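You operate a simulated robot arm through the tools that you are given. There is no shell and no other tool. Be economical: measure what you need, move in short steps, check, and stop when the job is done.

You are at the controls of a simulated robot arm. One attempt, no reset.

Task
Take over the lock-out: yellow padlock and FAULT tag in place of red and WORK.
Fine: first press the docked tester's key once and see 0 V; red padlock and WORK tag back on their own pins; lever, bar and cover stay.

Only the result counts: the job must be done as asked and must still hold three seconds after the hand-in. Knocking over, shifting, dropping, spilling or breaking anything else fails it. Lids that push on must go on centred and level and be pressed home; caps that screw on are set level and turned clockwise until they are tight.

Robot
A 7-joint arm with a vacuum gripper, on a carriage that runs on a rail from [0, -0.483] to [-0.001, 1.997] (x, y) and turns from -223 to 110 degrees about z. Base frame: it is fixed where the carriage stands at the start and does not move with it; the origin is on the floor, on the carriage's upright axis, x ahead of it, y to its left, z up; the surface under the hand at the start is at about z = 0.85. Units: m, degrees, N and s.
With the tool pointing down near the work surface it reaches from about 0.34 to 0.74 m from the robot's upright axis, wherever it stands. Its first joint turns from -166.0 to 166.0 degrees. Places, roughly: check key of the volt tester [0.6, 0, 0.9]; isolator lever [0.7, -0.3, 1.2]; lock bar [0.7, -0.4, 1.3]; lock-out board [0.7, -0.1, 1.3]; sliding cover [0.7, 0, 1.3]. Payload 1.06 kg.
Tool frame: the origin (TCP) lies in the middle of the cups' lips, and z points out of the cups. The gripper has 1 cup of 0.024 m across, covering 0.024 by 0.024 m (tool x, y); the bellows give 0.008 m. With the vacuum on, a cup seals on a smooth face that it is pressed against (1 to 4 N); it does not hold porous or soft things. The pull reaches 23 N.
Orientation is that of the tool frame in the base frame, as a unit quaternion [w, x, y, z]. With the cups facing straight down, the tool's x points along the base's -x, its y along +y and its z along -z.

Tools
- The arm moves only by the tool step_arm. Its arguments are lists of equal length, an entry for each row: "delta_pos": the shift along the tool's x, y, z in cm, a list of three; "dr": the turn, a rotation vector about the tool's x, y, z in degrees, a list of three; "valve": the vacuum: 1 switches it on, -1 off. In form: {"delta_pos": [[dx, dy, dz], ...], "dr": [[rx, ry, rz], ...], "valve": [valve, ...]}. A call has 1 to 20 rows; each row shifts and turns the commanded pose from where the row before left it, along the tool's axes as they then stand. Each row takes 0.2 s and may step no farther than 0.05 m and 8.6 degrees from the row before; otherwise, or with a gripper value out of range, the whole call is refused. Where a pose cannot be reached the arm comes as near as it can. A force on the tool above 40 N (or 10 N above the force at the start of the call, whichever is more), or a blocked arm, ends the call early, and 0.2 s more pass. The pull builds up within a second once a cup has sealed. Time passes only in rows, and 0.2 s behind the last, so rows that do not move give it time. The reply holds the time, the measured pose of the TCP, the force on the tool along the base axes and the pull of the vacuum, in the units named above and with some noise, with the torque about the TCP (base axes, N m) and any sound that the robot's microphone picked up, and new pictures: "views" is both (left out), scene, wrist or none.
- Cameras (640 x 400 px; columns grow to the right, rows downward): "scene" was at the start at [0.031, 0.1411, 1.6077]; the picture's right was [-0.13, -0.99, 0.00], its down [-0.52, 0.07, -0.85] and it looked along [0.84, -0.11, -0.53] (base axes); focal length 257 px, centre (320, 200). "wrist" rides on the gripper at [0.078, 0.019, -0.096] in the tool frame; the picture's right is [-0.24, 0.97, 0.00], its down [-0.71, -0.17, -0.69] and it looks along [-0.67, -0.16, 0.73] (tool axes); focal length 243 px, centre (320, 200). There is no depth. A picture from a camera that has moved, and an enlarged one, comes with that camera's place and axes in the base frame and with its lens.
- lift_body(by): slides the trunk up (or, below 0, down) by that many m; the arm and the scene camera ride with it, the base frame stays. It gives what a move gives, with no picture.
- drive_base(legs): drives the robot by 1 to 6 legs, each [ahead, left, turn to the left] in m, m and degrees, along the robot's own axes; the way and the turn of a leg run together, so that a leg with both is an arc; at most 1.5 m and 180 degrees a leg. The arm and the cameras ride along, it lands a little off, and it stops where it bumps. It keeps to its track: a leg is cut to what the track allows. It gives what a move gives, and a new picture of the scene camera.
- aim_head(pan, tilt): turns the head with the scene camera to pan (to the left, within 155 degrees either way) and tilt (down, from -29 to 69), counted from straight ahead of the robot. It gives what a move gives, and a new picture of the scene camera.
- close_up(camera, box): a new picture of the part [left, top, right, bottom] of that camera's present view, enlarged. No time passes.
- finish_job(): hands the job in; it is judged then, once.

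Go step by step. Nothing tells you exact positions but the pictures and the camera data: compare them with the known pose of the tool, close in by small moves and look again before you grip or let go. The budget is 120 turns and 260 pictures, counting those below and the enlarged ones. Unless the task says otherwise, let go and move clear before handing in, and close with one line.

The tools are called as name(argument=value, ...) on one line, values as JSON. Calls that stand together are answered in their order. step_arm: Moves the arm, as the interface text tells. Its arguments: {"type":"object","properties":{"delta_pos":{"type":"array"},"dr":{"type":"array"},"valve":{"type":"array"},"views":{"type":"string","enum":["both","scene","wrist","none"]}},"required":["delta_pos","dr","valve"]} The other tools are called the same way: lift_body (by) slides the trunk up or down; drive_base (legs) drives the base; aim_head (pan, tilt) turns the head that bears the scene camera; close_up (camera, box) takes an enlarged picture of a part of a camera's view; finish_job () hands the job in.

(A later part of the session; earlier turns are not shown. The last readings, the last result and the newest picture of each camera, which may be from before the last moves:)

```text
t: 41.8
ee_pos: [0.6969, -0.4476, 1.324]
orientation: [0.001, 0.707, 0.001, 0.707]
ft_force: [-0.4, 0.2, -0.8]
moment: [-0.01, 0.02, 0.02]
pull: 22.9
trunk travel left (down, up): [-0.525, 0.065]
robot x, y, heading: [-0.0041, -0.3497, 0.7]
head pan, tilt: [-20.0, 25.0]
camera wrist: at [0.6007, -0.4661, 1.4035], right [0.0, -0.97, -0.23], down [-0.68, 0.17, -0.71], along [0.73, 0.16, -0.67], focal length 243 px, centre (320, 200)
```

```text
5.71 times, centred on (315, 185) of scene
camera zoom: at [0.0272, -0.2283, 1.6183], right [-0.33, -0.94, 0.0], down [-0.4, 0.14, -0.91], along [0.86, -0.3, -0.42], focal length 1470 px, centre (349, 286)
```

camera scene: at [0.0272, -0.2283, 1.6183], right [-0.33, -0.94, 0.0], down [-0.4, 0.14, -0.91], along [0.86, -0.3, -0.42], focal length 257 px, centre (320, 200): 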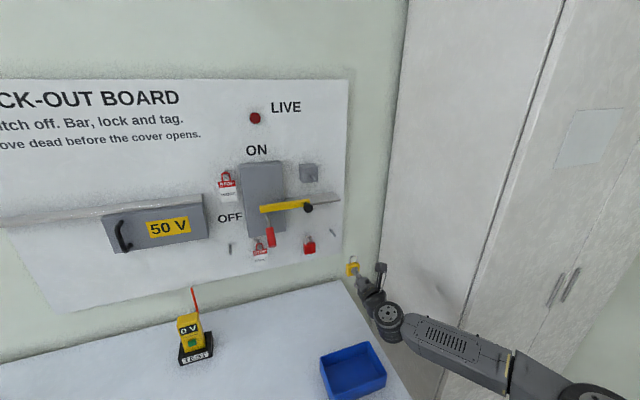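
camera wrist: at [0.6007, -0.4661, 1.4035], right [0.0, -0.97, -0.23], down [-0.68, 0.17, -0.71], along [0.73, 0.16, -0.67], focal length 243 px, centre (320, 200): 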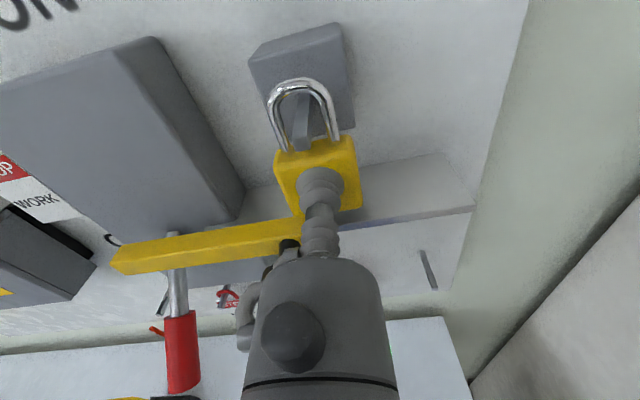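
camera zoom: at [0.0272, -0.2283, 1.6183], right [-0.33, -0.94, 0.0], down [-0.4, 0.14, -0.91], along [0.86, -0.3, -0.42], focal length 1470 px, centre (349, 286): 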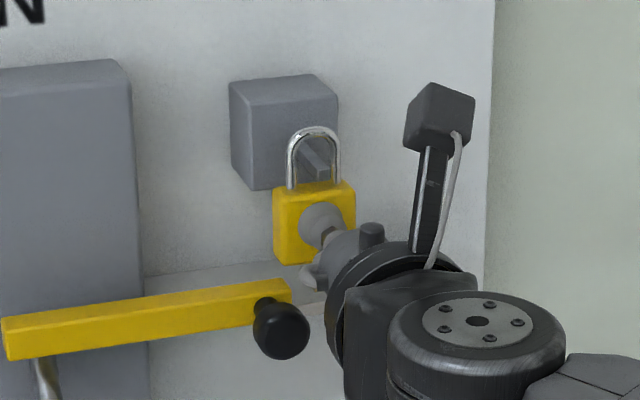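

Threaded. I go 3 mm deeper and lower toward rest (expected z≈1.313).

step_arm(delta_pos=[[0, 0, 0.3], [-0.3, 0, 0], [-0.3, 0, 0], [-0.2, 0, 0], [-0.2, 0, 0]], dr=[[0, 0, 0], [0, 0, 0], [0, 0, 0], [0, 0, 0], [0, 0, 0]], valve=[1, 1, 1, 1, 1], views="wrist")

close_up(camera="wrist", box=[240, 40, 400, 220])

```text
t: 43.0
ee_pos: [0.6999, -0.4469, 1.3152]
orientation: [0.001, 0.707, 0.001, 0.707]
ft_force: [0.2, 0.4, -0.7]
moment: [0.03, -0.01, -0.01]
pull: 23.1
trunk travel left (down, up): [-0.525, 0.065]
robot x, y, heading: [0.0012, -0.3492, 0.5]
head pan, tilt: [-20.0, 25.0]
camera wrist: at [0.604, -0.4663, 1.3939], right [0.0, -0.97, -0.23], down [-0.68, 0.17, -0.71], along [0.73, 0.16, -0.67], focal length 243 px, centre (320, 200)
```

wrist: 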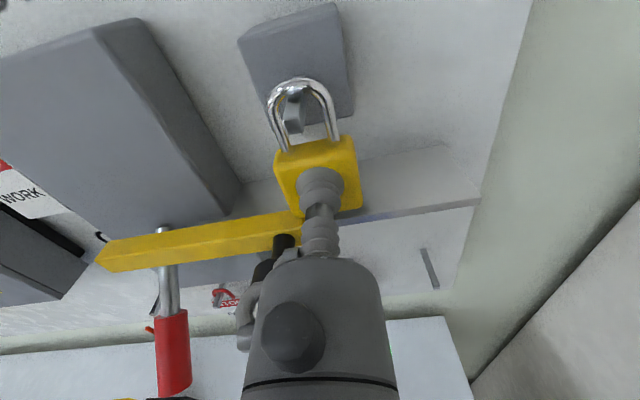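

```text
2.22 times, centred on (320, 130) of wrist
camera zoom: at [0.604, -0.4663, 1.3939], right [0.0, -0.97, -0.23], down [-0.68, 0.17, -0.71], along [0.73, 0.16, -0.67], focal length 539 px, centre (320, 356)
```

zoom: 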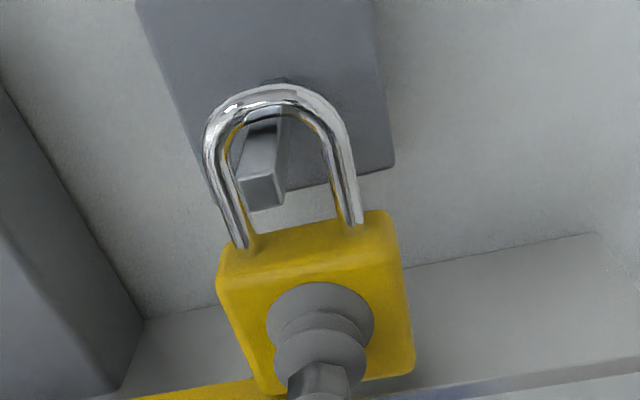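

Almost resting. I lower 3 mm more in small steps.

step_arm(delta_pos=[[-0.15, 0, 0], [-0.15, 0, 0]], dr=[[0, 0, 0], [0, 0, 0]], valve=[1, 1], views="wrist")

close_up(camera="wrist", box=[240, 40, 400, 220])

```text
t: 43.6
ee_pos: [0.6982, -0.4477, 1.3156]
orientation: [0.002, 0.706, 0.001, 0.708]
ft_force: [2.9, -0.9, 8.3]
moment: [0.04, -0.02, -0.02]
pull: 22.3
trunk travel left (down, up): [-0.525, 0.065]
robot x, y, heading: [-0.0013, -0.3505, 0.7]
head pan, tilt: [-20.0, 25.0]
camera wrist: at [0.6033, -0.466, 1.3925], right [0.0, -0.97, -0.23], down [-0.68, 0.17, -0.71], along [0.73, 0.16, -0.66], focal length 243 px, centre (320, 200)
```

wrist: 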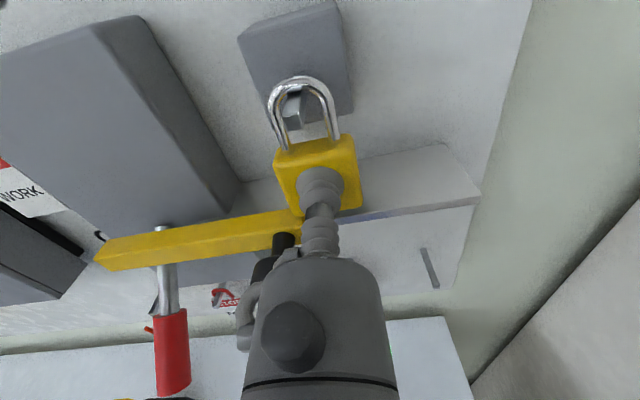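

```text
2.22 times, centred on (320, 130) of wrist
camera zoom: at [0.6033, -0.466, 1.3925], right [0.0, -0.97, -0.23], down [-0.68, 0.17, -0.71], along [0.73, 0.16, -0.66], focal length 539 px, centre (320, 356)
```

zoom: 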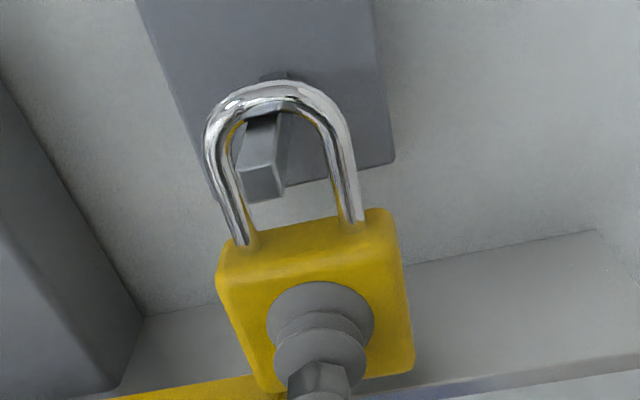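

Contact felt on the pin. I relieve, release, wait and back away.

step_arm(delta_pos=[[0.2, 0, 0], [0, 0, 0], [0, 0, 0], [0, 0, 0], [0, 0, -0.4], [0, 0, -1], [0, 0, -2], [0, 0, -3], [0, 0, -4]], dr=[[0, 0, 0], [0, 0, 0], [0, 0, 0], [0, 0, 0], [0, 0, 0], [0, 0, 0], [0, 0, 0], [0, 0, 0], [0, 0, 0]], valve=[1, -1, -1, -1, -1, -1, -1, -1, -1], views="both")

close_up(camera="scene", box=[210, 150, 350, 270])

close_up(camera="wrist", box=[0, 0, 360, 220])

```text
t: 45.6
ee_pos: [0.5958, -0.4478, 1.3147]
orientation: [0.003, 0.707, 0.0, 0.708]
ft_force: [0.2, 0.1, 0.5]
moment: [0.0, 0.0, 0.01]
pull: 0.0
trunk travel left (down, up): [-0.525, 0.065]
robot x, y, heading: [0.0034, -0.3513, 0.6]
head pan, tilt: [-20.0, 25.0]
camera scene: at [0.0272, -0.2282, 1.6183], right [-0.33, -0.94, 0.0], down [-0.4, 0.14, -0.91], along [0.86, -0.3, -0.42], focal length 257 px, centre (320, 200)
camera wrist: at [0.4999, -0.4666, 1.3927], right [0.0, -0.97, -0.23], down [-0.68, 0.17, -0.71], along [0.73, 0.16, -0.67], focal length 243 px, centre (320, 200)
```

scene: 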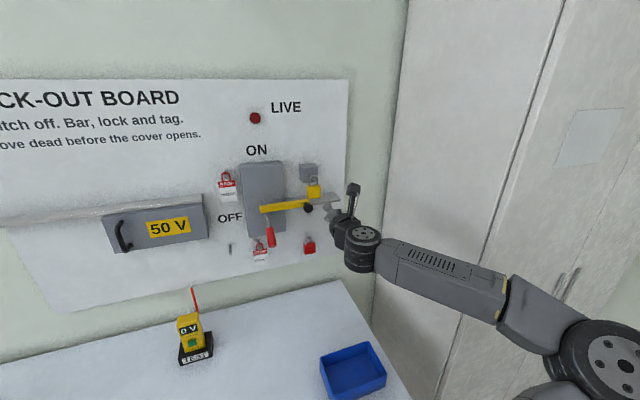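
wrist: 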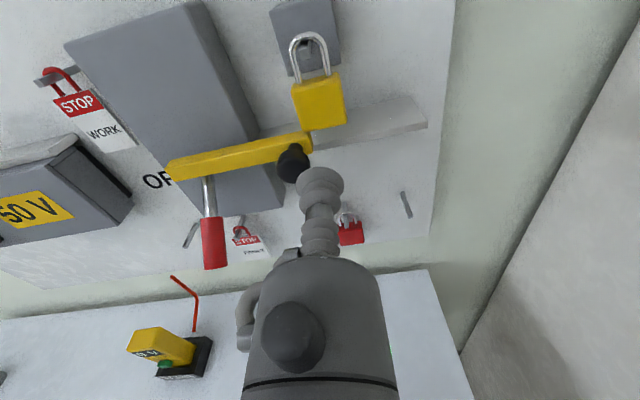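

```text
3.33 times, centred on (280, 210) of scene
camera zoom: at [0.0272, -0.2282, 1.6183], right [-0.33, -0.94, 0.0], down [-0.4, 0.14, -0.91], along [0.86, -0.3, -0.42], focal length 858 px, centre (453, 167)
```

zoom: 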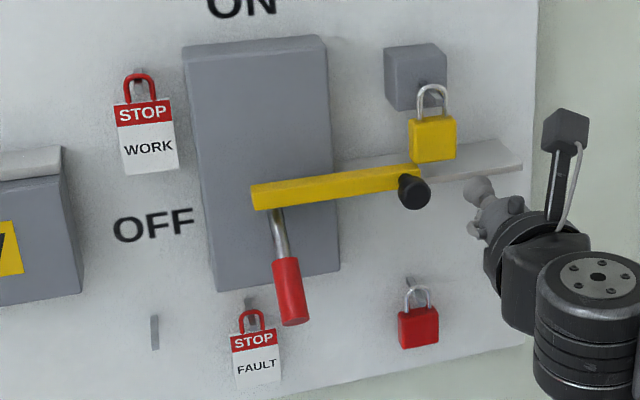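

```text
1.78 times, centred on (180, 110) of wrist
camera zoom: at [0.4999, -0.4666, 1.3927], right [0.0, -0.97, -0.23], down [-0.68, 0.17, -0.71], along [0.73, 0.16, -0.67], focal length 431 px, centre (569, 360)
```

zoom: 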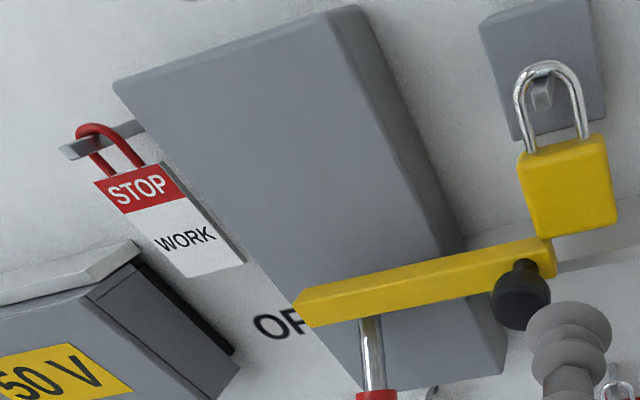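

Yellow hangs on the hasp pin; bar and lever unchanged. Now the tags: I retract and drive left to face the WORK tag.

step_arm(delta_pos=[[0, 0, -3], [0, 0, -2]], dr=[[0, 0, 0], [0, 0, 0]], valve=[-1, -1], views="none")

drive_base(legs=[[0, 0.24, 0]])

close_up(camera="wrist", box=[200, 0, 440, 240])

close_up(camera="scene", box=[240, 140, 400, 270])

```text
t: 46.2
ee_pos: [0.5471, -0.4463, 1.3141]
orientation: [0.002, 0.707, 0.001, 0.708]
ft_force: [0.9, -0.3, -0.4]
moment: [-0.03, 0.02, 0.0]
pull: 0.0
trunk travel left (down, up): [-0.525, 0.065]
robot x, y, heading: [0.0031, -0.3524, 0.8]
head pan, tilt: [-20.0, 25.0]
```

```text
t: 48.0
ee_pos: [0.5463, -0.2095, 1.313]
orientation: [0.001, 0.707, 0.002, 0.707]
ft_force: [0.1, -0.2, 0.7]
moment: [-0.01, -0.02, -0.04]
pull: 0.1
trunk travel left (down, up): [-0.525, 0.065]
robot x, y, heading: [0.0019, -0.1186, 0.8]
head pan, tilt: [-20.0, 25.0]
camera scene: at [0.0266, 0.0061, 1.6183], right [-0.33, -0.95, 0.0], down [-0.4, 0.14, -0.91], along [0.86, -0.29, -0.42], focal length 257 px, centre (320, 200)
```

scene: 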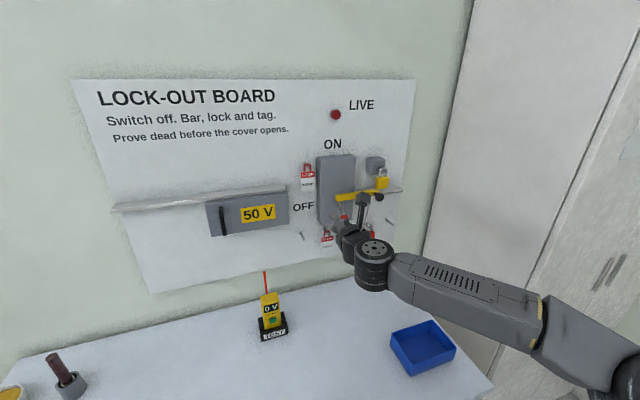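

```text
1.67 times, centred on (320, 120) of wrist
camera zoom: at [0.4509, -0.2283, 1.3921], right [0.0, -0.97, -0.23], down [-0.68, 0.17, -0.71], along [0.73, 0.16, -0.67], focal length 404 px, centre (320, 333)
```

zoom: 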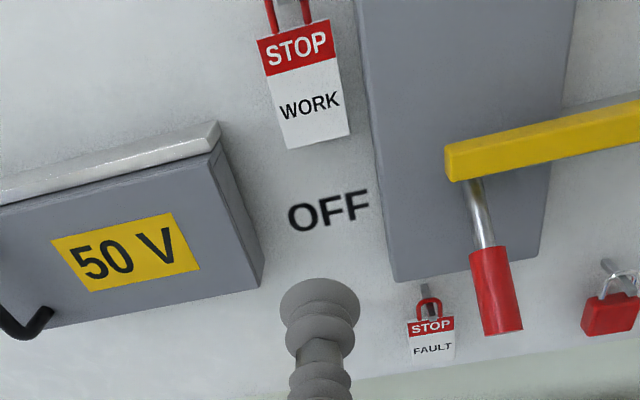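

```text
3.08 times, centred on (320, 205) of scene
camera zoom: at [0.0266, 0.0061, 1.6183], right [-0.33, -0.95, 0.0], down [-0.4, 0.14, -0.91], along [0.86, -0.29, -0.42], focal length 792 px, centre (320, 185)
```

zoom: 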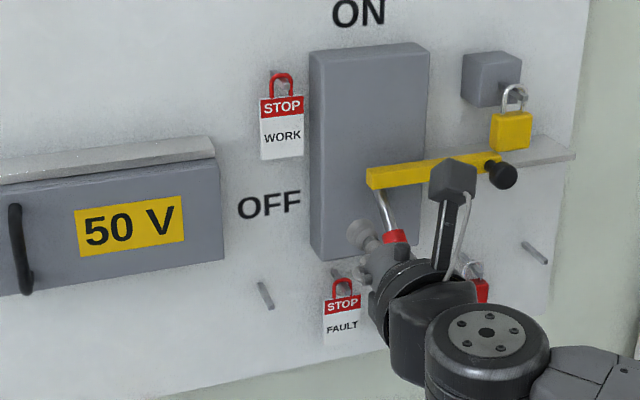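

WORK tag's face is about (0.755, -0.204, 1.331). I move to about 3.5 cm in front of it and look again.

step_arm(delta_pos=[[0.9, -0.3, 3.5], [0.9, -0.3, 3.5], [0, 0, 3.5], [0, 0, 3.5], [0, 0, 3]], dr=[[0, 0, 0], [0, 0, 0], [0, 0, 0], [0, 0, 0], [0, 0, 0]], valve=[-1, -1, -1, -1, -1], views="wrist")

close_up(camera="wrist", box=[240, 0, 400, 220])

close_up(camera="scene", box=[280, 150, 370, 240])

```text
t: 49.2
ee_pos: [0.7179, -0.2031, 1.3282]
orientation: [0.0, 0.707, 0.003, 0.707]
ft_force: [-0.1, -0.8, 0.3]
moment: [0.0, 0.01, -0.01]
pull: 0.0
trunk travel left (down, up): [-0.525, 0.065]
robot x, y, heading: [0.0021, -0.1137, 1.0]
head pan, tilt: [-20.0, 25.0]
camera wrist: at [0.6228, -0.2226, 1.4071], right [0.0, -0.97, -0.23], down [-0.69, 0.17, -0.71], along [0.73, 0.16, -0.67], focal length 243 px, centre (320, 200)
```

wrist: 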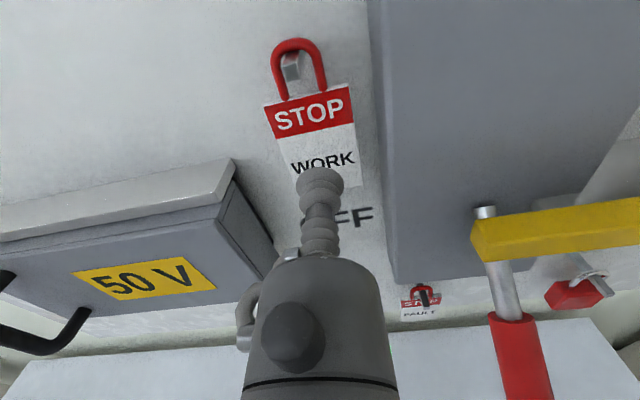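

```text
1.82 times, centred on (320, 110) of wrist
camera zoom: at [0.6228, -0.2226, 1.4071], right [0.0, -0.97, -0.23], down [-0.69, 0.17, -0.71], along [0.73, 0.16, -0.67], focal length 441 px, centre (320, 364)
```

zoom: 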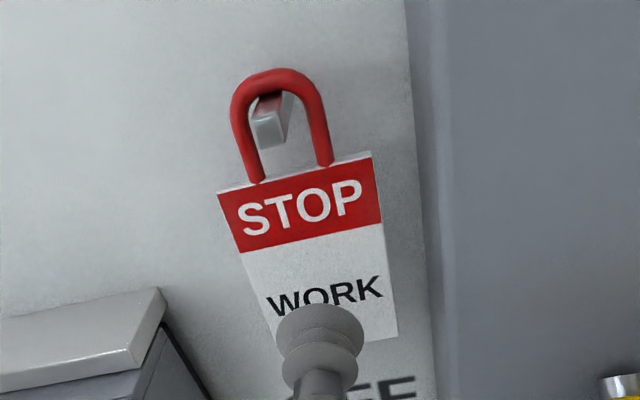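

```text
4.44 times, centred on (325, 195) of scene
camera zoom: at [0.0268, 0.0059, 1.6183], right [-0.33, -0.95, 0.0], down [-0.4, 0.14, -0.91], along [0.86, -0.29, -0.42], focal length 1143 px, centre (298, 222)
```

zoom: 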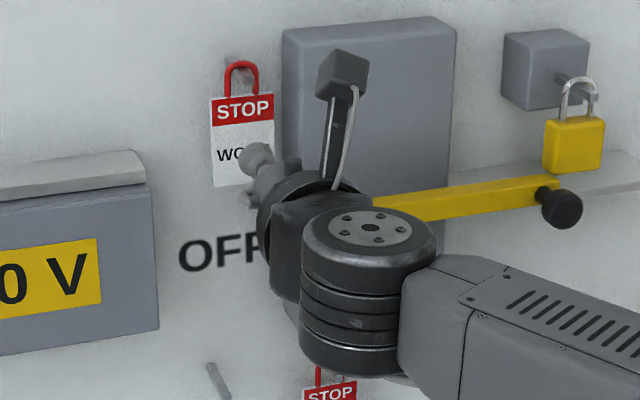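

Aligned with the tag centre. I close in with vacuum on.

step_arm(delta_pos=[[0.4, 0, 1.4], [0, 0, 1.4], [0, 0, 0.4], [0, 0, 0.3], [0, 0, 0.2]], dr=[[0, 0, 0], [0, 0, 0], [0, 0, 0], [0, 0, 0], [0, 0, 0]], valve=[-1, 1, 1, 1, 1], views="wrist")

close_up(camera="wrist", box=[240, 0, 400, 220])

```text
t: 50.4
ee_pos: [0.7552, -0.2031, 1.3333]
orientation: [0.0, 0.707, 0.002, 0.707]
ft_force: [0.8, -0.1, -0.1]
moment: [0.02, -0.02, 0.01]
pull: 22.6
trunk travel left (down, up): [-0.525, 0.065]
robot x, y, heading: [-0.0001, -0.1129, 1.3]
head pan, tilt: [-20.0, 25.0]
camera wrist: at [0.6587, -0.2217, 1.4134], right [0.0, -0.97, -0.23], down [-0.68, 0.17, -0.71], along [0.73, 0.16, -0.67], focal length 243 px, centre (320, 200)
```

wrist: 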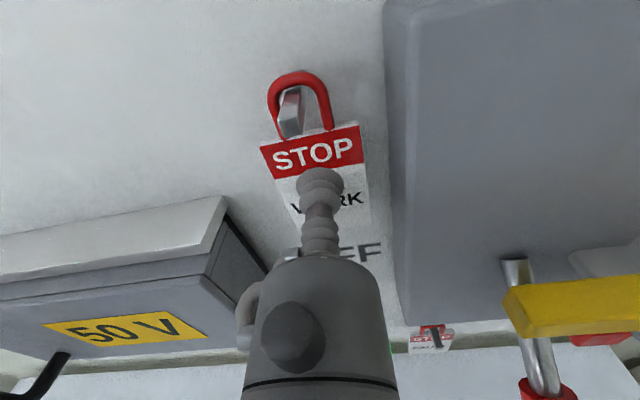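

```text
1.82 times, centred on (320, 110) of wrist
camera zoom: at [0.6587, -0.2217, 1.4134], right [0.0, -0.97, -0.23], down [-0.68, 0.17, -0.71], along [0.73, 0.16, -0.67], focal length 441 px, centre (320, 364)
```

zoom: 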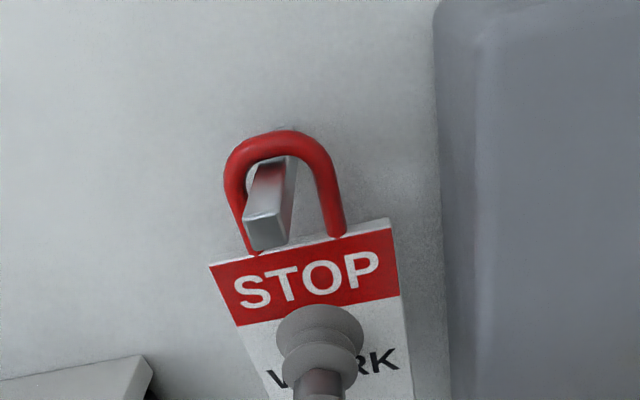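

Sealed. The tag's loop is shorter, so I lift only 5 mm and check.

step_arm(delta_pos=[[0.25, 0, 0], [0.25, 0, 0], [0, 0, 0]], dr=[[0, 0, 0], [0, 0, 0], [0, 0, 0]], valve=[1, 1, 1], views="wrist")

close_up(camera="wrist", box=[250, 50, 380, 180])

close_up(camera="scene", box=[290, 150, 350, 210])

```text
t: 51.2
ee_pos: [0.7548, -0.2024, 1.3402]
orientation: [0.001, 0.707, 0.002, 0.708]
ft_force: [-1.0, 0.1, -0.8]
moment: [0.0, 0.01, 0.04]
pull: 22.6
trunk travel left (down, up): [-0.525, 0.065]
robot x, y, heading: [-0.0003, -0.1161, 0.7]
head pan, tilt: [-20.0, 25.0]
camera wrist: at [0.6586, -0.2216, 1.4188], right [0.0, -0.97, -0.23], down [-0.68, 0.17, -0.71], along [0.73, 0.16, -0.67], focal length 243 px, centre (320, 200)
```

wrist: 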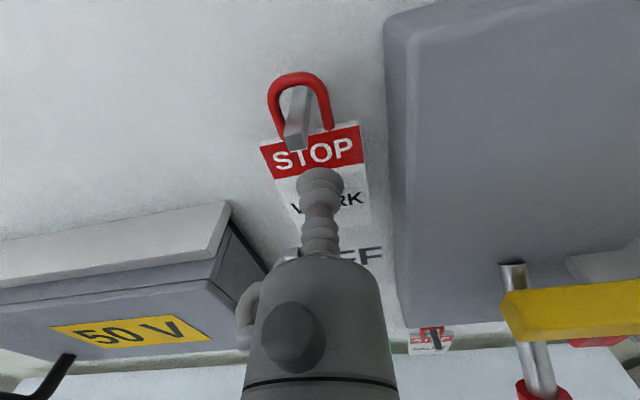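

```text
3.08 times, centred on (315, 115) of wrist
camera zoom: at [0.6586, -0.2216, 1.4188], right [0.0, -0.97, -0.23], down [-0.68, 0.17, -0.71], along [0.73, 0.16, -0.67], focal length 746 px, centre (335, 462)
```

zoom: 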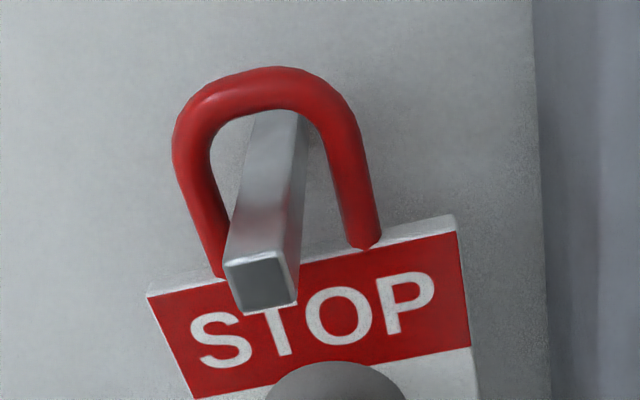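

```text
6.67 times, centred on (320, 180) of scene
camera zoom: at [0.0266, 0.0058, 1.6183], right [-0.33, -0.95, 0.0], down [-0.4, 0.14, -0.91], along [0.86, -0.29, -0.42], focal length 1715 px, centre (320, 333)
```

zoom: 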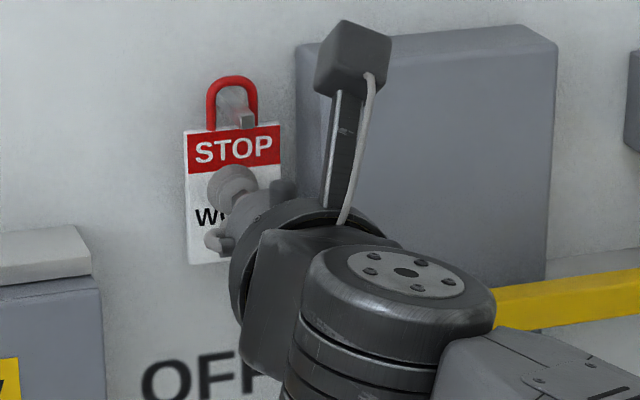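

The pin is clear inside the loop, no load. I pull straight back.

step_arm(delta_pos=[[0, 0, -0.8], [0, 0, -0.8], [0, 0, -1], [0, 0, -1], [0, 0, -1], [0, 0, -2], [0, 0, -3], [0, 0, -3], [0, 0, -3]], dr=[[0, 0, 0], [0, 0, 0], [0, 0, 0], [0, 0, 0], [0, 0, 0], [0, 0, 0], [0, 0, 0], [0, 0, 0], [0, 0, 0]], valve=[1, 1, 1, 1, 1, 1, 1, 1, 1], views="both")

close_up(camera="scene", box=[280, 150, 360, 260])

close_up(camera="wrist", box=[200, 0, 420, 220])

```text
t: 53.2
ee_pos: [0.5968, -0.2032, 1.339]
orientation: [0.0, 0.707, 0.003, 0.707]
ft_force: [0.0, 0.2, 0.0]
moment: [0.0, -0.03, -0.02]
pull: 22.9
trunk travel left (down, up): [-0.525, 0.065]
robot x, y, heading: [0.0007, -0.1167, 1.1]
head pan, tilt: [-20.0, 25.0]
camera scene: at [0.0266, 0.0059, 1.6183], right [-0.33, -0.95, 0.0], down [-0.4, 0.14, -0.91], along [0.86, -0.29, -0.42], focal length 257 px, centre (320, 200)
camera wrist: at [0.5013, -0.2221, 1.4167], right [0.0, -0.97, -0.23], down [-0.69, 0.17, -0.71], along [0.73, 0.16, -0.67], focal length 243 px, centre (320, 200)
```

scene: 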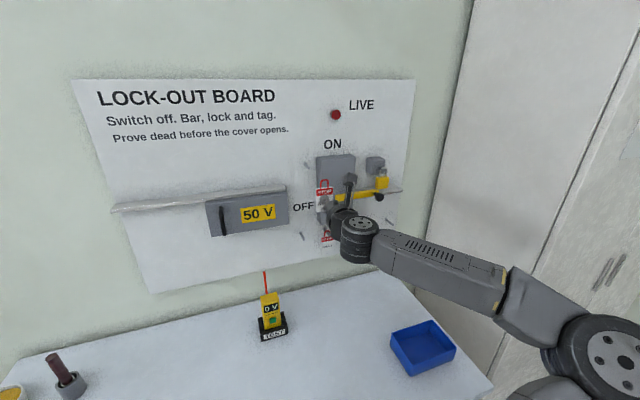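
wrist: 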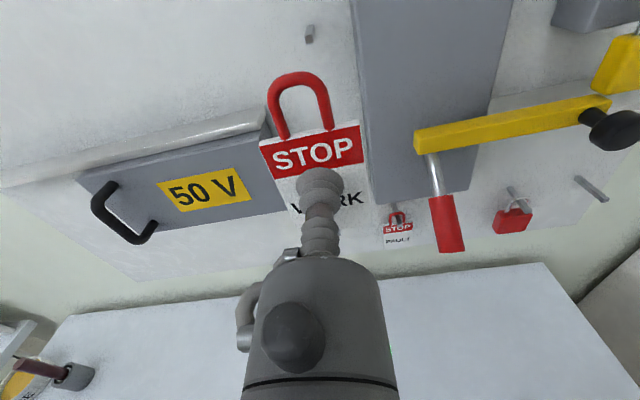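

```text
3.64 times, centred on (320, 205) of scene
camera zoom: at [0.0266, 0.0059, 1.6183], right [-0.33, -0.95, 0.0], down [-0.4, 0.14, -0.91], along [0.86, -0.29, -0.42], focal length 936 px, centre (320, 182)
```

zoom: 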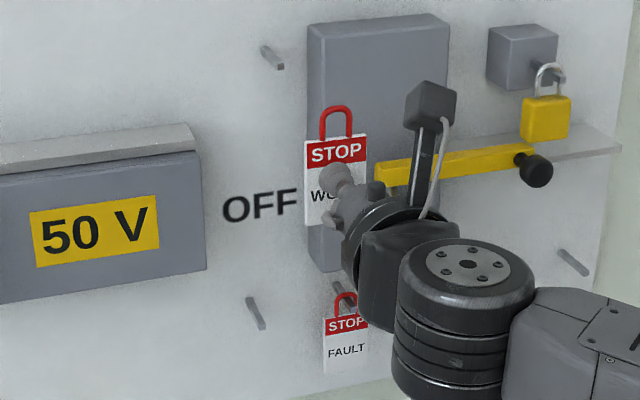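

```text
1.82 times, centred on (310, 110) of wrist
camera zoom: at [0.5013, -0.2221, 1.4167], right [0.0, -0.97, -0.23], down [-0.69, 0.17, -0.71], along [0.73, 0.16, -0.67], focal length 441 px, centre (338, 364)
```

zoom: 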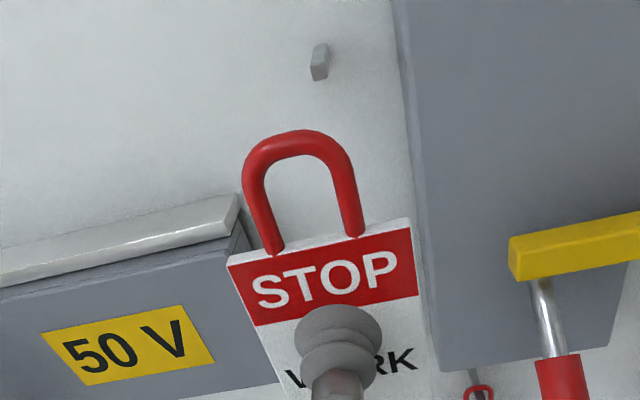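

WORK is off. Its home pin (tip ≈ y -0.174, z 1.137 by the scene camera) is 24.7 cm lower and 2.3 cm left of the pin it came from. I move down accordingly.

step_arm(delta_pos=[[-4.1, -0.38, 0], [-4.1, -0.38, 0], [-4.1, -0.38, 0], [-4.1, -0.38, 0], [-4.1, -0.38, 0], [-4.1, -0.38, 0], [0, 0, 3], [0, 0, 3]], dr=[[0, 0, 0], [0, 0, 0], [0, 0, 0], [0, 0, 0], [0, 0, 0], [0, 0, 0], [0, 0, 0], [0, 0, 0]], valve=[1, 1, 1, 1, 1, 1, 1, 1], views="wrist")

close_up(camera="wrist", box=[240, 20, 400, 180])

close_up(camera="scene", box=[280, 210, 360, 290])

```text
t: 55.0
ee_pos: [0.658, -0.1804, 1.0912]
orientation: [0.0, 0.707, 0.002, 0.708]
ft_force: [-0.4, 0.1, -0.4]
moment: [0.02, 0.01, 0.0]
pull: 22.9
trunk travel left (down, up): [-0.525, 0.065]
robot x, y, heading: [-0.0006, -0.1144, 0.8]
head pan, tilt: [-20.0, 25.0]
camera wrist: at [0.5615, -0.1994, 1.17], right [0.0, -0.97, -0.23], down [-0.68, 0.17, -0.71], along [0.73, 0.16, -0.67], focal length 243 px, centre (320, 200)
```

wrist: 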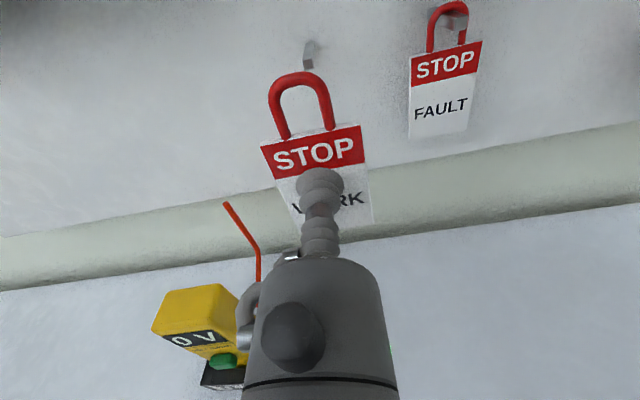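

```text
2.50 times, centred on (320, 100) of wrist
camera zoom: at [0.5615, -0.1994, 1.17], right [0.0, -0.97, -0.23], down [-0.68, 0.17, -0.71], along [0.73, 0.16, -0.67], focal length 606 px, centre (320, 450)
```

zoom: 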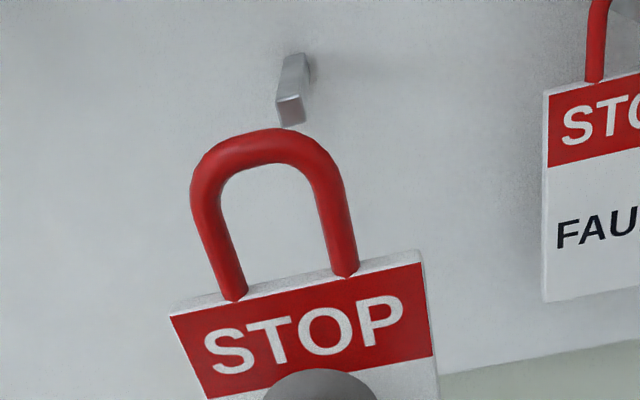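

```text
5.00 times, centred on (320, 250) of scene
camera zoom: at [0.0266, 0.0058, 1.6183], right [-0.33, -0.95, 0.0], down [-0.4, 0.14, -0.91], along [0.86, -0.29, -0.42], focal length 1286 px, centre (320, -50)
```

zoom: 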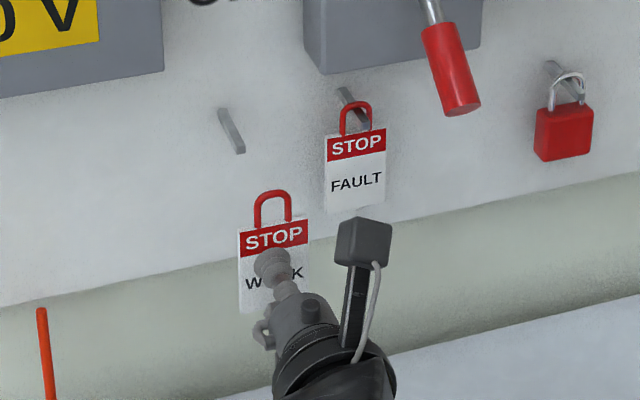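

Both cameras agree: current y and z (-0.180, 1.091) match threading. I advance 5.5 cm and look.

step_arm(delta_pos=[[0, 0, 2], [0, 0, 2], [0, 0, 1.5]], dr=[[0, 0, 0], [0, 0, 0], [0, 0, 0]], valve=[1, 1, 1], views="wrist")

close_up(camera="wrist", box=[250, 50, 380, 180])

close_up(camera="scene", box=[280, 220, 340, 280])

```text
t: 55.8
ee_pos: [0.7114, -0.1804, 1.0926]
orientation: [0.0, 0.707, 0.002, 0.707]
ft_force: [-0.3, 0.4, -0.3]
moment: [0.0, 0.02, 0.0]
pull: 22.5
trunk travel left (down, up): [-0.525, 0.065]
robot x, y, heading: [-0.0028, -0.1191, 1.1]
head pan, tilt: [-20.0, 25.0]
camera wrist: at [0.6159, -0.1987, 1.1721], right [0.0, -0.97, -0.23], down [-0.69, 0.17, -0.71], along [0.73, 0.16, -0.67], focal length 243 px, centre (320, 200)
```

wrist: 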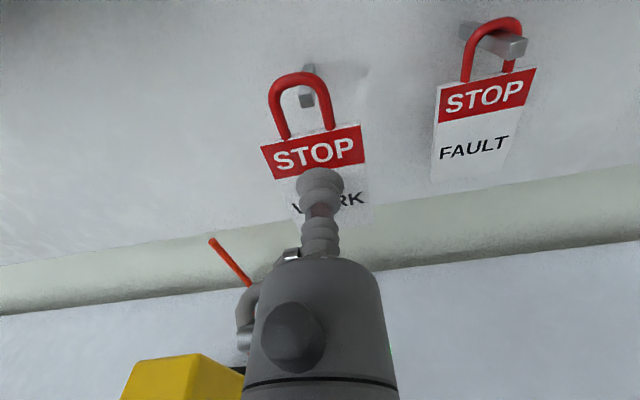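

```text
3.08 times, centred on (315, 115) of wrist
camera zoom: at [0.6159, -0.1987, 1.1721], right [0.0, -0.97, -0.23], down [-0.69, 0.17, -0.71], along [0.73, 0.16, -0.67], focal length 746 px, centre (335, 462)
```

zoom: 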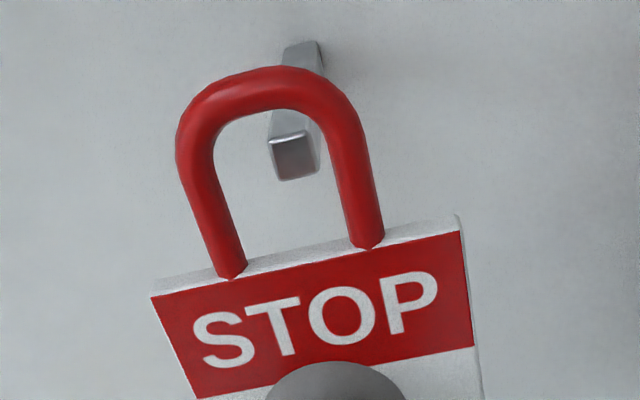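

```text
6.67 times, centred on (310, 250) of scene
camera zoom: at [0.0266, 0.0058, 1.6183], right [-0.33, -0.95, 0.0], down [-0.4, 0.14, -0.91], along [0.86, -0.29, -0.42], focal length 1715 px, centre (387, -133)
```

zoom: 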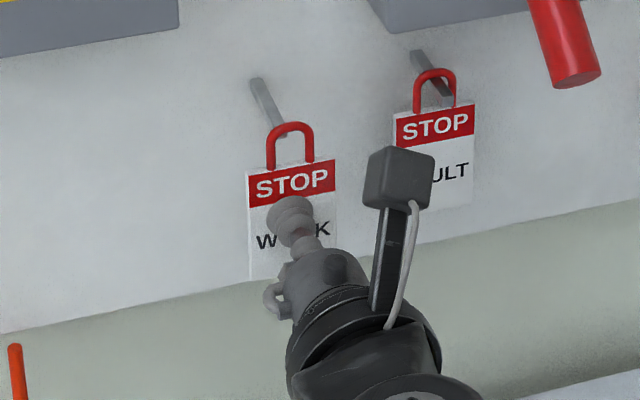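

The tip is inside the loop outline. I advance 1.6 cm more and check.

step_arm(delta_pos=[[0, 0, 0.8], [0, 0, 0.8]], dr=[[0, 0, 0], [0, 0, 0]], valve=[1, 1], views="wrist")

close_up(camera="wrist", box=[250, 50, 380, 180])

close_up(camera="scene", box=[280, 220, 340, 280])

```text
t: 56.4
ee_pos: [0.7291, -0.1822, 1.0944]
orientation: [0.0, 0.707, 0.002, 0.707]
ft_force: [-0.2, 0.3, 0.2]
moment: [-0.02, 0.04, 0.04]
pull: 23.1
trunk travel left (down, up): [-0.525, 0.065]
robot x, y, heading: [-0.0033, -0.1145, 0.7]
head pan, tilt: [-20.0, 25.0]
camera wrist: at [0.6324, -0.1996, 1.1732], right [0.0, -0.97, -0.23], down [-0.68, 0.17, -0.71], along [0.73, 0.16, -0.67], focal length 243 px, centre (320, 200)
```

wrist: 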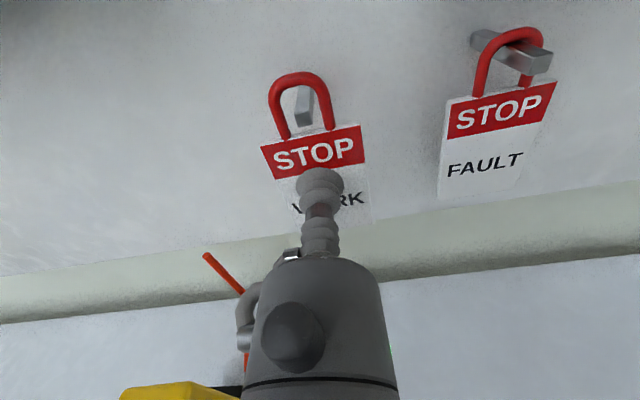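

```text
3.08 times, centred on (315, 115) of wrist
camera zoom: at [0.6324, -0.1996, 1.1732], right [0.0, -0.97, -0.23], down [-0.68, 0.17, -0.71], along [0.73, 0.16, -0.67], focal length 746 px, centre (335, 462)
```

zoom: 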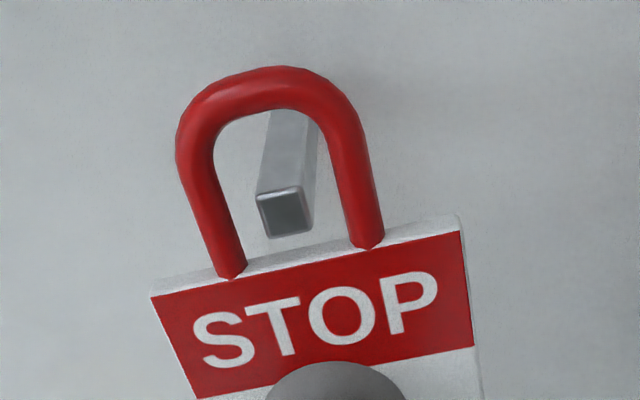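

```text
6.67 times, centred on (310, 250) of scene
camera zoom: at [0.0266, 0.0058, 1.6183], right [-0.33, -0.95, 0.0], down [-0.4, 0.14, -0.91], along [0.86, -0.29, -0.42], focal length 1715 px, centre (387, -133)
```

zoom: 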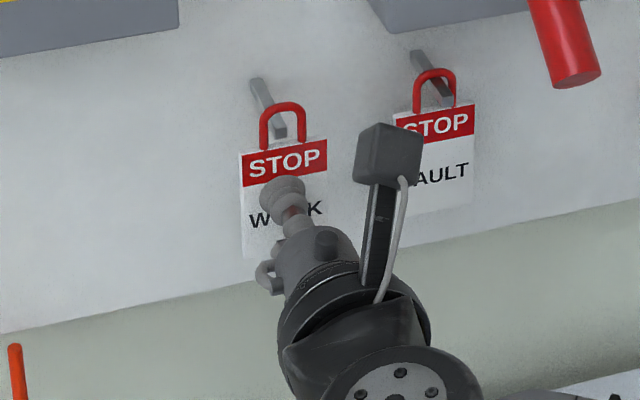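

Centred. I lower 1.5 mm for margin and advance 2.2 cm to full depth.

step_arm(delta_pos=[[-0.15, 0, 0.7], [0, 0, 0.8], [0, 0, 0.7]], dr=[[0, 0, 0], [0, 0, 0], [0, 0, 0]], valve=[1, 1, 1], views="wrist")

close_up(camera="wrist", box=[250, 50, 380, 180])

close_up(camera="scene", box=[280, 220, 340, 280])

```text
t: 57.2
ee_pos: [0.7509, -0.1808, 1.0937]
orientation: [0.0, 0.707, 0.002, 0.707]
ft_force: [-0.9, -0.2, 0.3]
moment: [0.01, 0.0, 0.02]
pull: 23.0
trunk travel left (down, up): [-0.525, 0.065]
robot x, y, heading: [0.0017, -0.1161, 1.0]
head pan, tilt: [-20.0, 25.0]
camera wrist: at [0.6545, -0.199, 1.1722], right [0.0, -0.97, -0.23], down [-0.68, 0.17, -0.71], along [0.73, 0.16, -0.67], focal length 243 px, centre (320, 200)
```

wrist: 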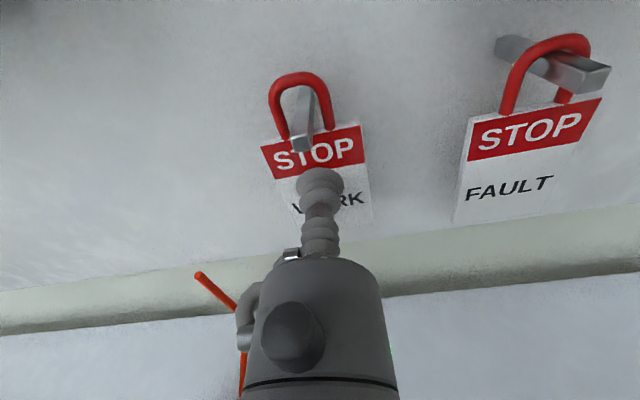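

```text
3.08 times, centred on (315, 115) of wrist
camera zoom: at [0.6545, -0.199, 1.1722], right [0.0, -0.97, -0.23], down [-0.68, 0.17, -0.71], along [0.73, 0.16, -0.67], focal length 746 px, centre (335, 462)
```

zoom: 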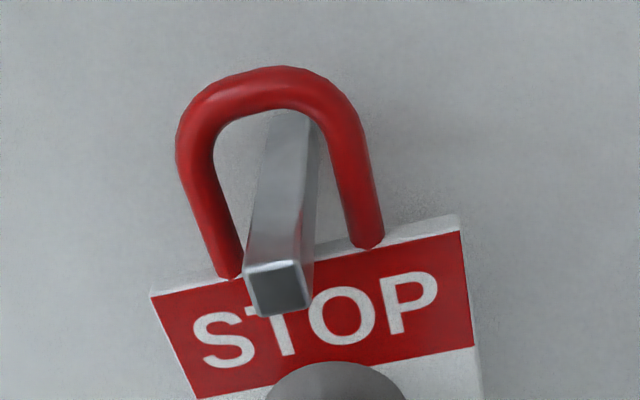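

```text
6.67 times, centred on (310, 250) of scene
camera zoom: at [0.0266, 0.0058, 1.6183], right [-0.33, -0.95, 0.0], down [-0.4, 0.14, -0.91], along [0.86, -0.29, -0.42], focal length 1715 px, centre (387, -133)
```

zoom: 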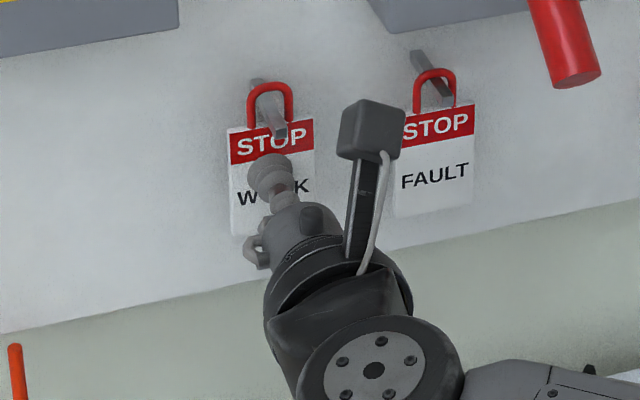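

Threaded through the loop. I lower until it rests.

step_arm(delta_pos=[[-0.25, 0, 0.2], [-0.2, 0, 0], [-0.2, 0, 0]], dr=[[0, 0, 0], [0, 0, 0], [0, 0, 0]], valve=[1, 1, 1], views="wrist")

close_up(camera="wrist", box=[250, 50, 380, 180])

```text
t: 58.0
ee_pos: [0.7523, -0.1808, 1.0852]
orientation: [0.001, 0.707, 0.002, 0.707]
ft_force: [-0.5, 0.3, -0.2]
moment: [-0.02, 0.04, 0.0]
pull: 23.1
trunk travel left (down, up): [-0.525, 0.065]
robot x, y, heading: [-0.0039, -0.1159, 1.0]
head pan, tilt: [-20.0, 25.0]
camera wrist: at [0.6568, -0.1996, 1.1644], right [0.0, -0.97, -0.23], down [-0.69, 0.17, -0.71], along [0.73, 0.16, -0.67], focal length 243 px, centre (320, 200)
```

wrist: 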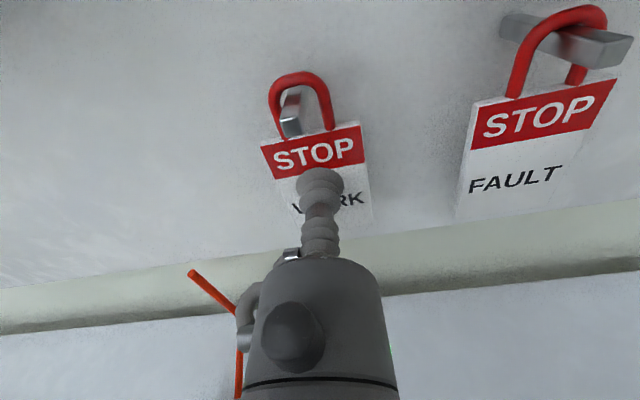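

```text
3.08 times, centred on (315, 115) of wrist
camera zoom: at [0.6568, -0.1996, 1.1644], right [0.0, -0.97, -0.23], down [-0.69, 0.17, -0.71], along [0.73, 0.16, -0.67], focal length 746 px, centre (335, 462)
```

zoom: 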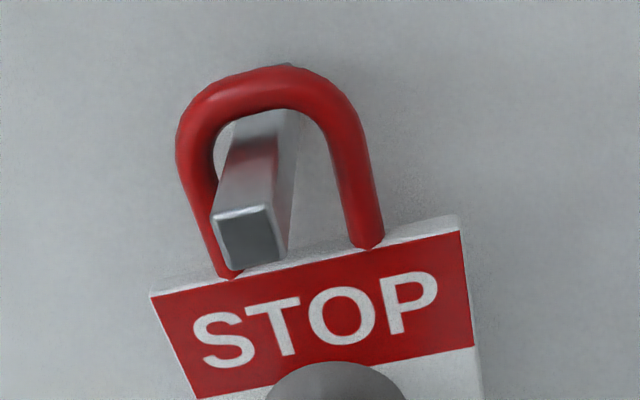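

Nearly at the original hanging height. I lower 2 mm more.

step_arm(delta_pos=[[-0.1, 0, 0], [-0.1, 0, 0]], dr=[[0, 0, 0], [0, 0, 0]], valve=[1, 1], views="none")

close_up(camera="wrist", box=[250, 50, 380, 180])

```text
t: 58.6
ee_pos: [0.7539, -0.1816, 1.0843]
orientation: [0.0, 0.707, 0.003, 0.708]
ft_force: [-0.4, -0.1, -0.5]
moment: [0.01, 0.02, -0.05]
pull: 22.7
trunk travel left (down, up): [-0.525, 0.065]
robot x, y, heading: [-0.0009, -0.1139, 0.9]
head pan, tilt: [-20.0, 25.0]
```

```text
3.08 times, centred on (315, 115) of wrist
camera zoom: at [0.6574, -0.2, 1.163], right [0.0, -0.97, -0.23], down [-0.68, 0.17, -0.71], along [0.73, 0.16, -0.67], focal length 746 px, centre (335, 462)
```

zoom: 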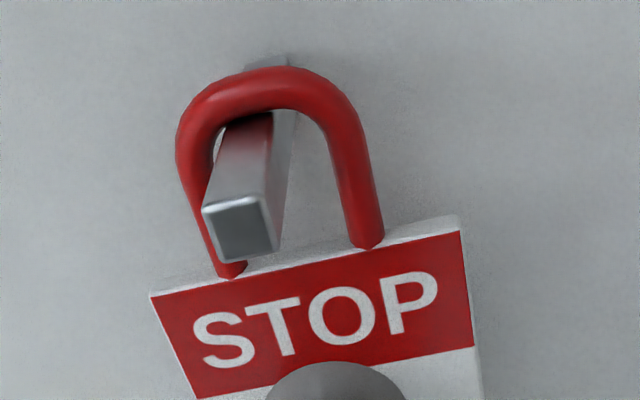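

Pin position matches the original hang. One more millimetre or two to feel the load.

step_arm(delta_pos=[[-0.1, -0.1, 0], [-0.1, 0, 0]], dr=[[0, 0, 0], [0, 0, 0]], valve=[1, 1], views="none")

close_up(camera="wrist", box=[250, 50, 380, 180])

```text
t: 59.2
ee_pos: [0.7529, -0.1795, 1.0843]
orientation: [0.001, 0.706, 0.002, 0.708]
ft_force: [0.9, -2.1, 8.2]
moment: [0.06, 0.03, 0.02]
pull: 23.2
trunk travel left (down, up): [-0.525, 0.065]
robot x, y, heading: [-0.0004, -0.1157, 1.1]
head pan, tilt: [-20.0, 25.0]
```

```text
3.08 times, centred on (315, 115) of wrist
camera zoom: at [0.6569, -0.199, 1.1621], right [0.0, -0.97, -0.23], down [-0.68, 0.17, -0.71], along [0.73, 0.16, -0.66], focal length 746 px, centre (335, 462)
```

zoom: 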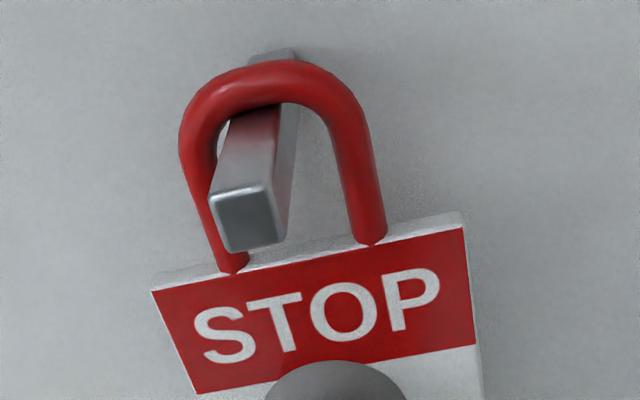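

Resting on the pin. I relieve 2 mm, release, wait, and back off.

step_arm(delta_pos=[[0.2, 0, 0], [0, 0, 0], [0, 0, 0], [0, 0, 0], [0, 0, -0.4], [0, 0, -1], [0, 0, -2], [0, 0, -3], [0, 0, -4]], dr=[[0, 0, 0], [0, 0, 0], [0, 0, 0], [0, 0, 0], [0, 0, 0], [0, 0, 0], [0, 0, 0], [0, 0, 0], [0, 0, 0]], valve=[1, -1, -1, -1, -1, -1, -1, -1, -1], views="both")

close_up(camera="wrist", box=[240, 0, 480, 220])

close_up(camera="scene", box=[280, 210, 360, 290])

```text
t: 61.2
ee_pos: [0.6492, -0.1806, 1.083]
orientation: [0.0, 0.707, 0.003, 0.708]
ft_force: [0.1, -0.1, 0.5]
moment: [0.02, -0.04, 0.0]
pull: 0.0
trunk travel left (down, up): [-0.525, 0.065]
robot x, y, heading: [0.0003, -0.1171, 1.1]
head pan, tilt: [-20.0, 25.0]
camera scene: at [0.0268, 0.0058, 1.6183], right [-0.33, -0.95, 0.0], down [-0.4, 0.14, -0.91], along [0.86, -0.29, -0.42], focal length 257 px, centre (320, 200)
camera wrist: at [0.5522, -0.1989, 1.1625], right [0.0, -0.97, -0.23], down [-0.68, 0.17, -0.71], along [0.73, 0.16, -0.67], focal length 243 px, centre (320, 200)
```

scene: 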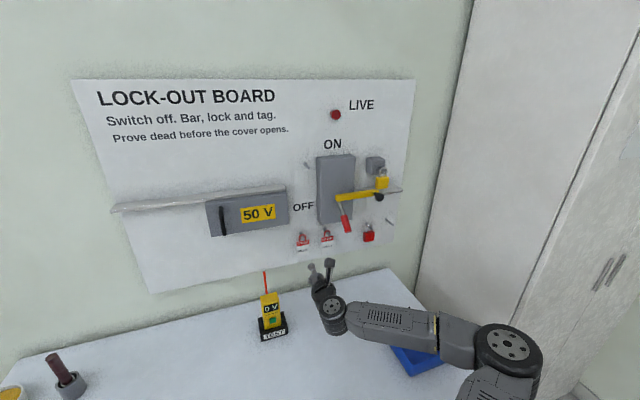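
wrist: 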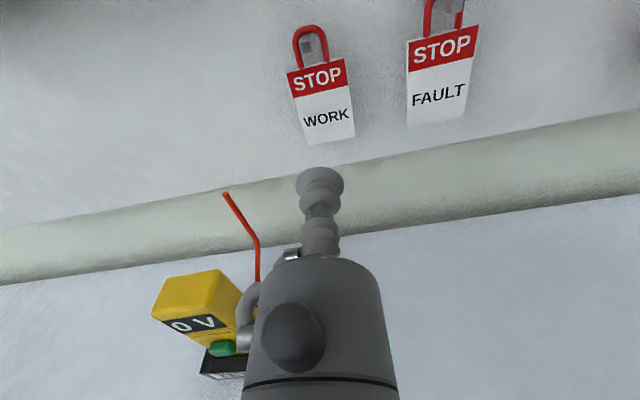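

```text
1.82 times, centred on (360, 110) of wrist
camera zoom: at [0.5522, -0.1989, 1.1625], right [0.0, -0.97, -0.23], down [-0.68, 0.17, -0.71], along [0.73, 0.16, -0.67], focal length 441 px, centre (247, 364)
```

zoom: 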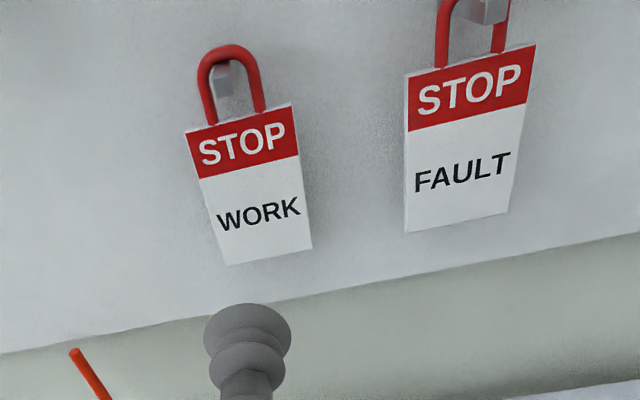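

```text
5.00 times, centred on (320, 250) of scene
camera zoom: at [0.0268, 0.0058, 1.6183], right [-0.33, -0.95, 0.0], down [-0.4, 0.14, -0.91], along [0.86, -0.29, -0.42], focal length 1286 px, centre (320, -50)
```

zoom: 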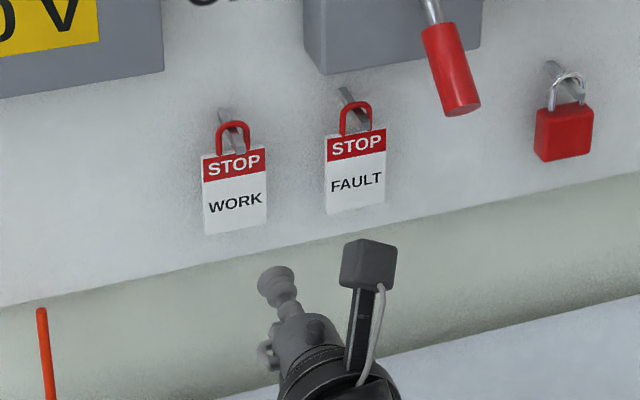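

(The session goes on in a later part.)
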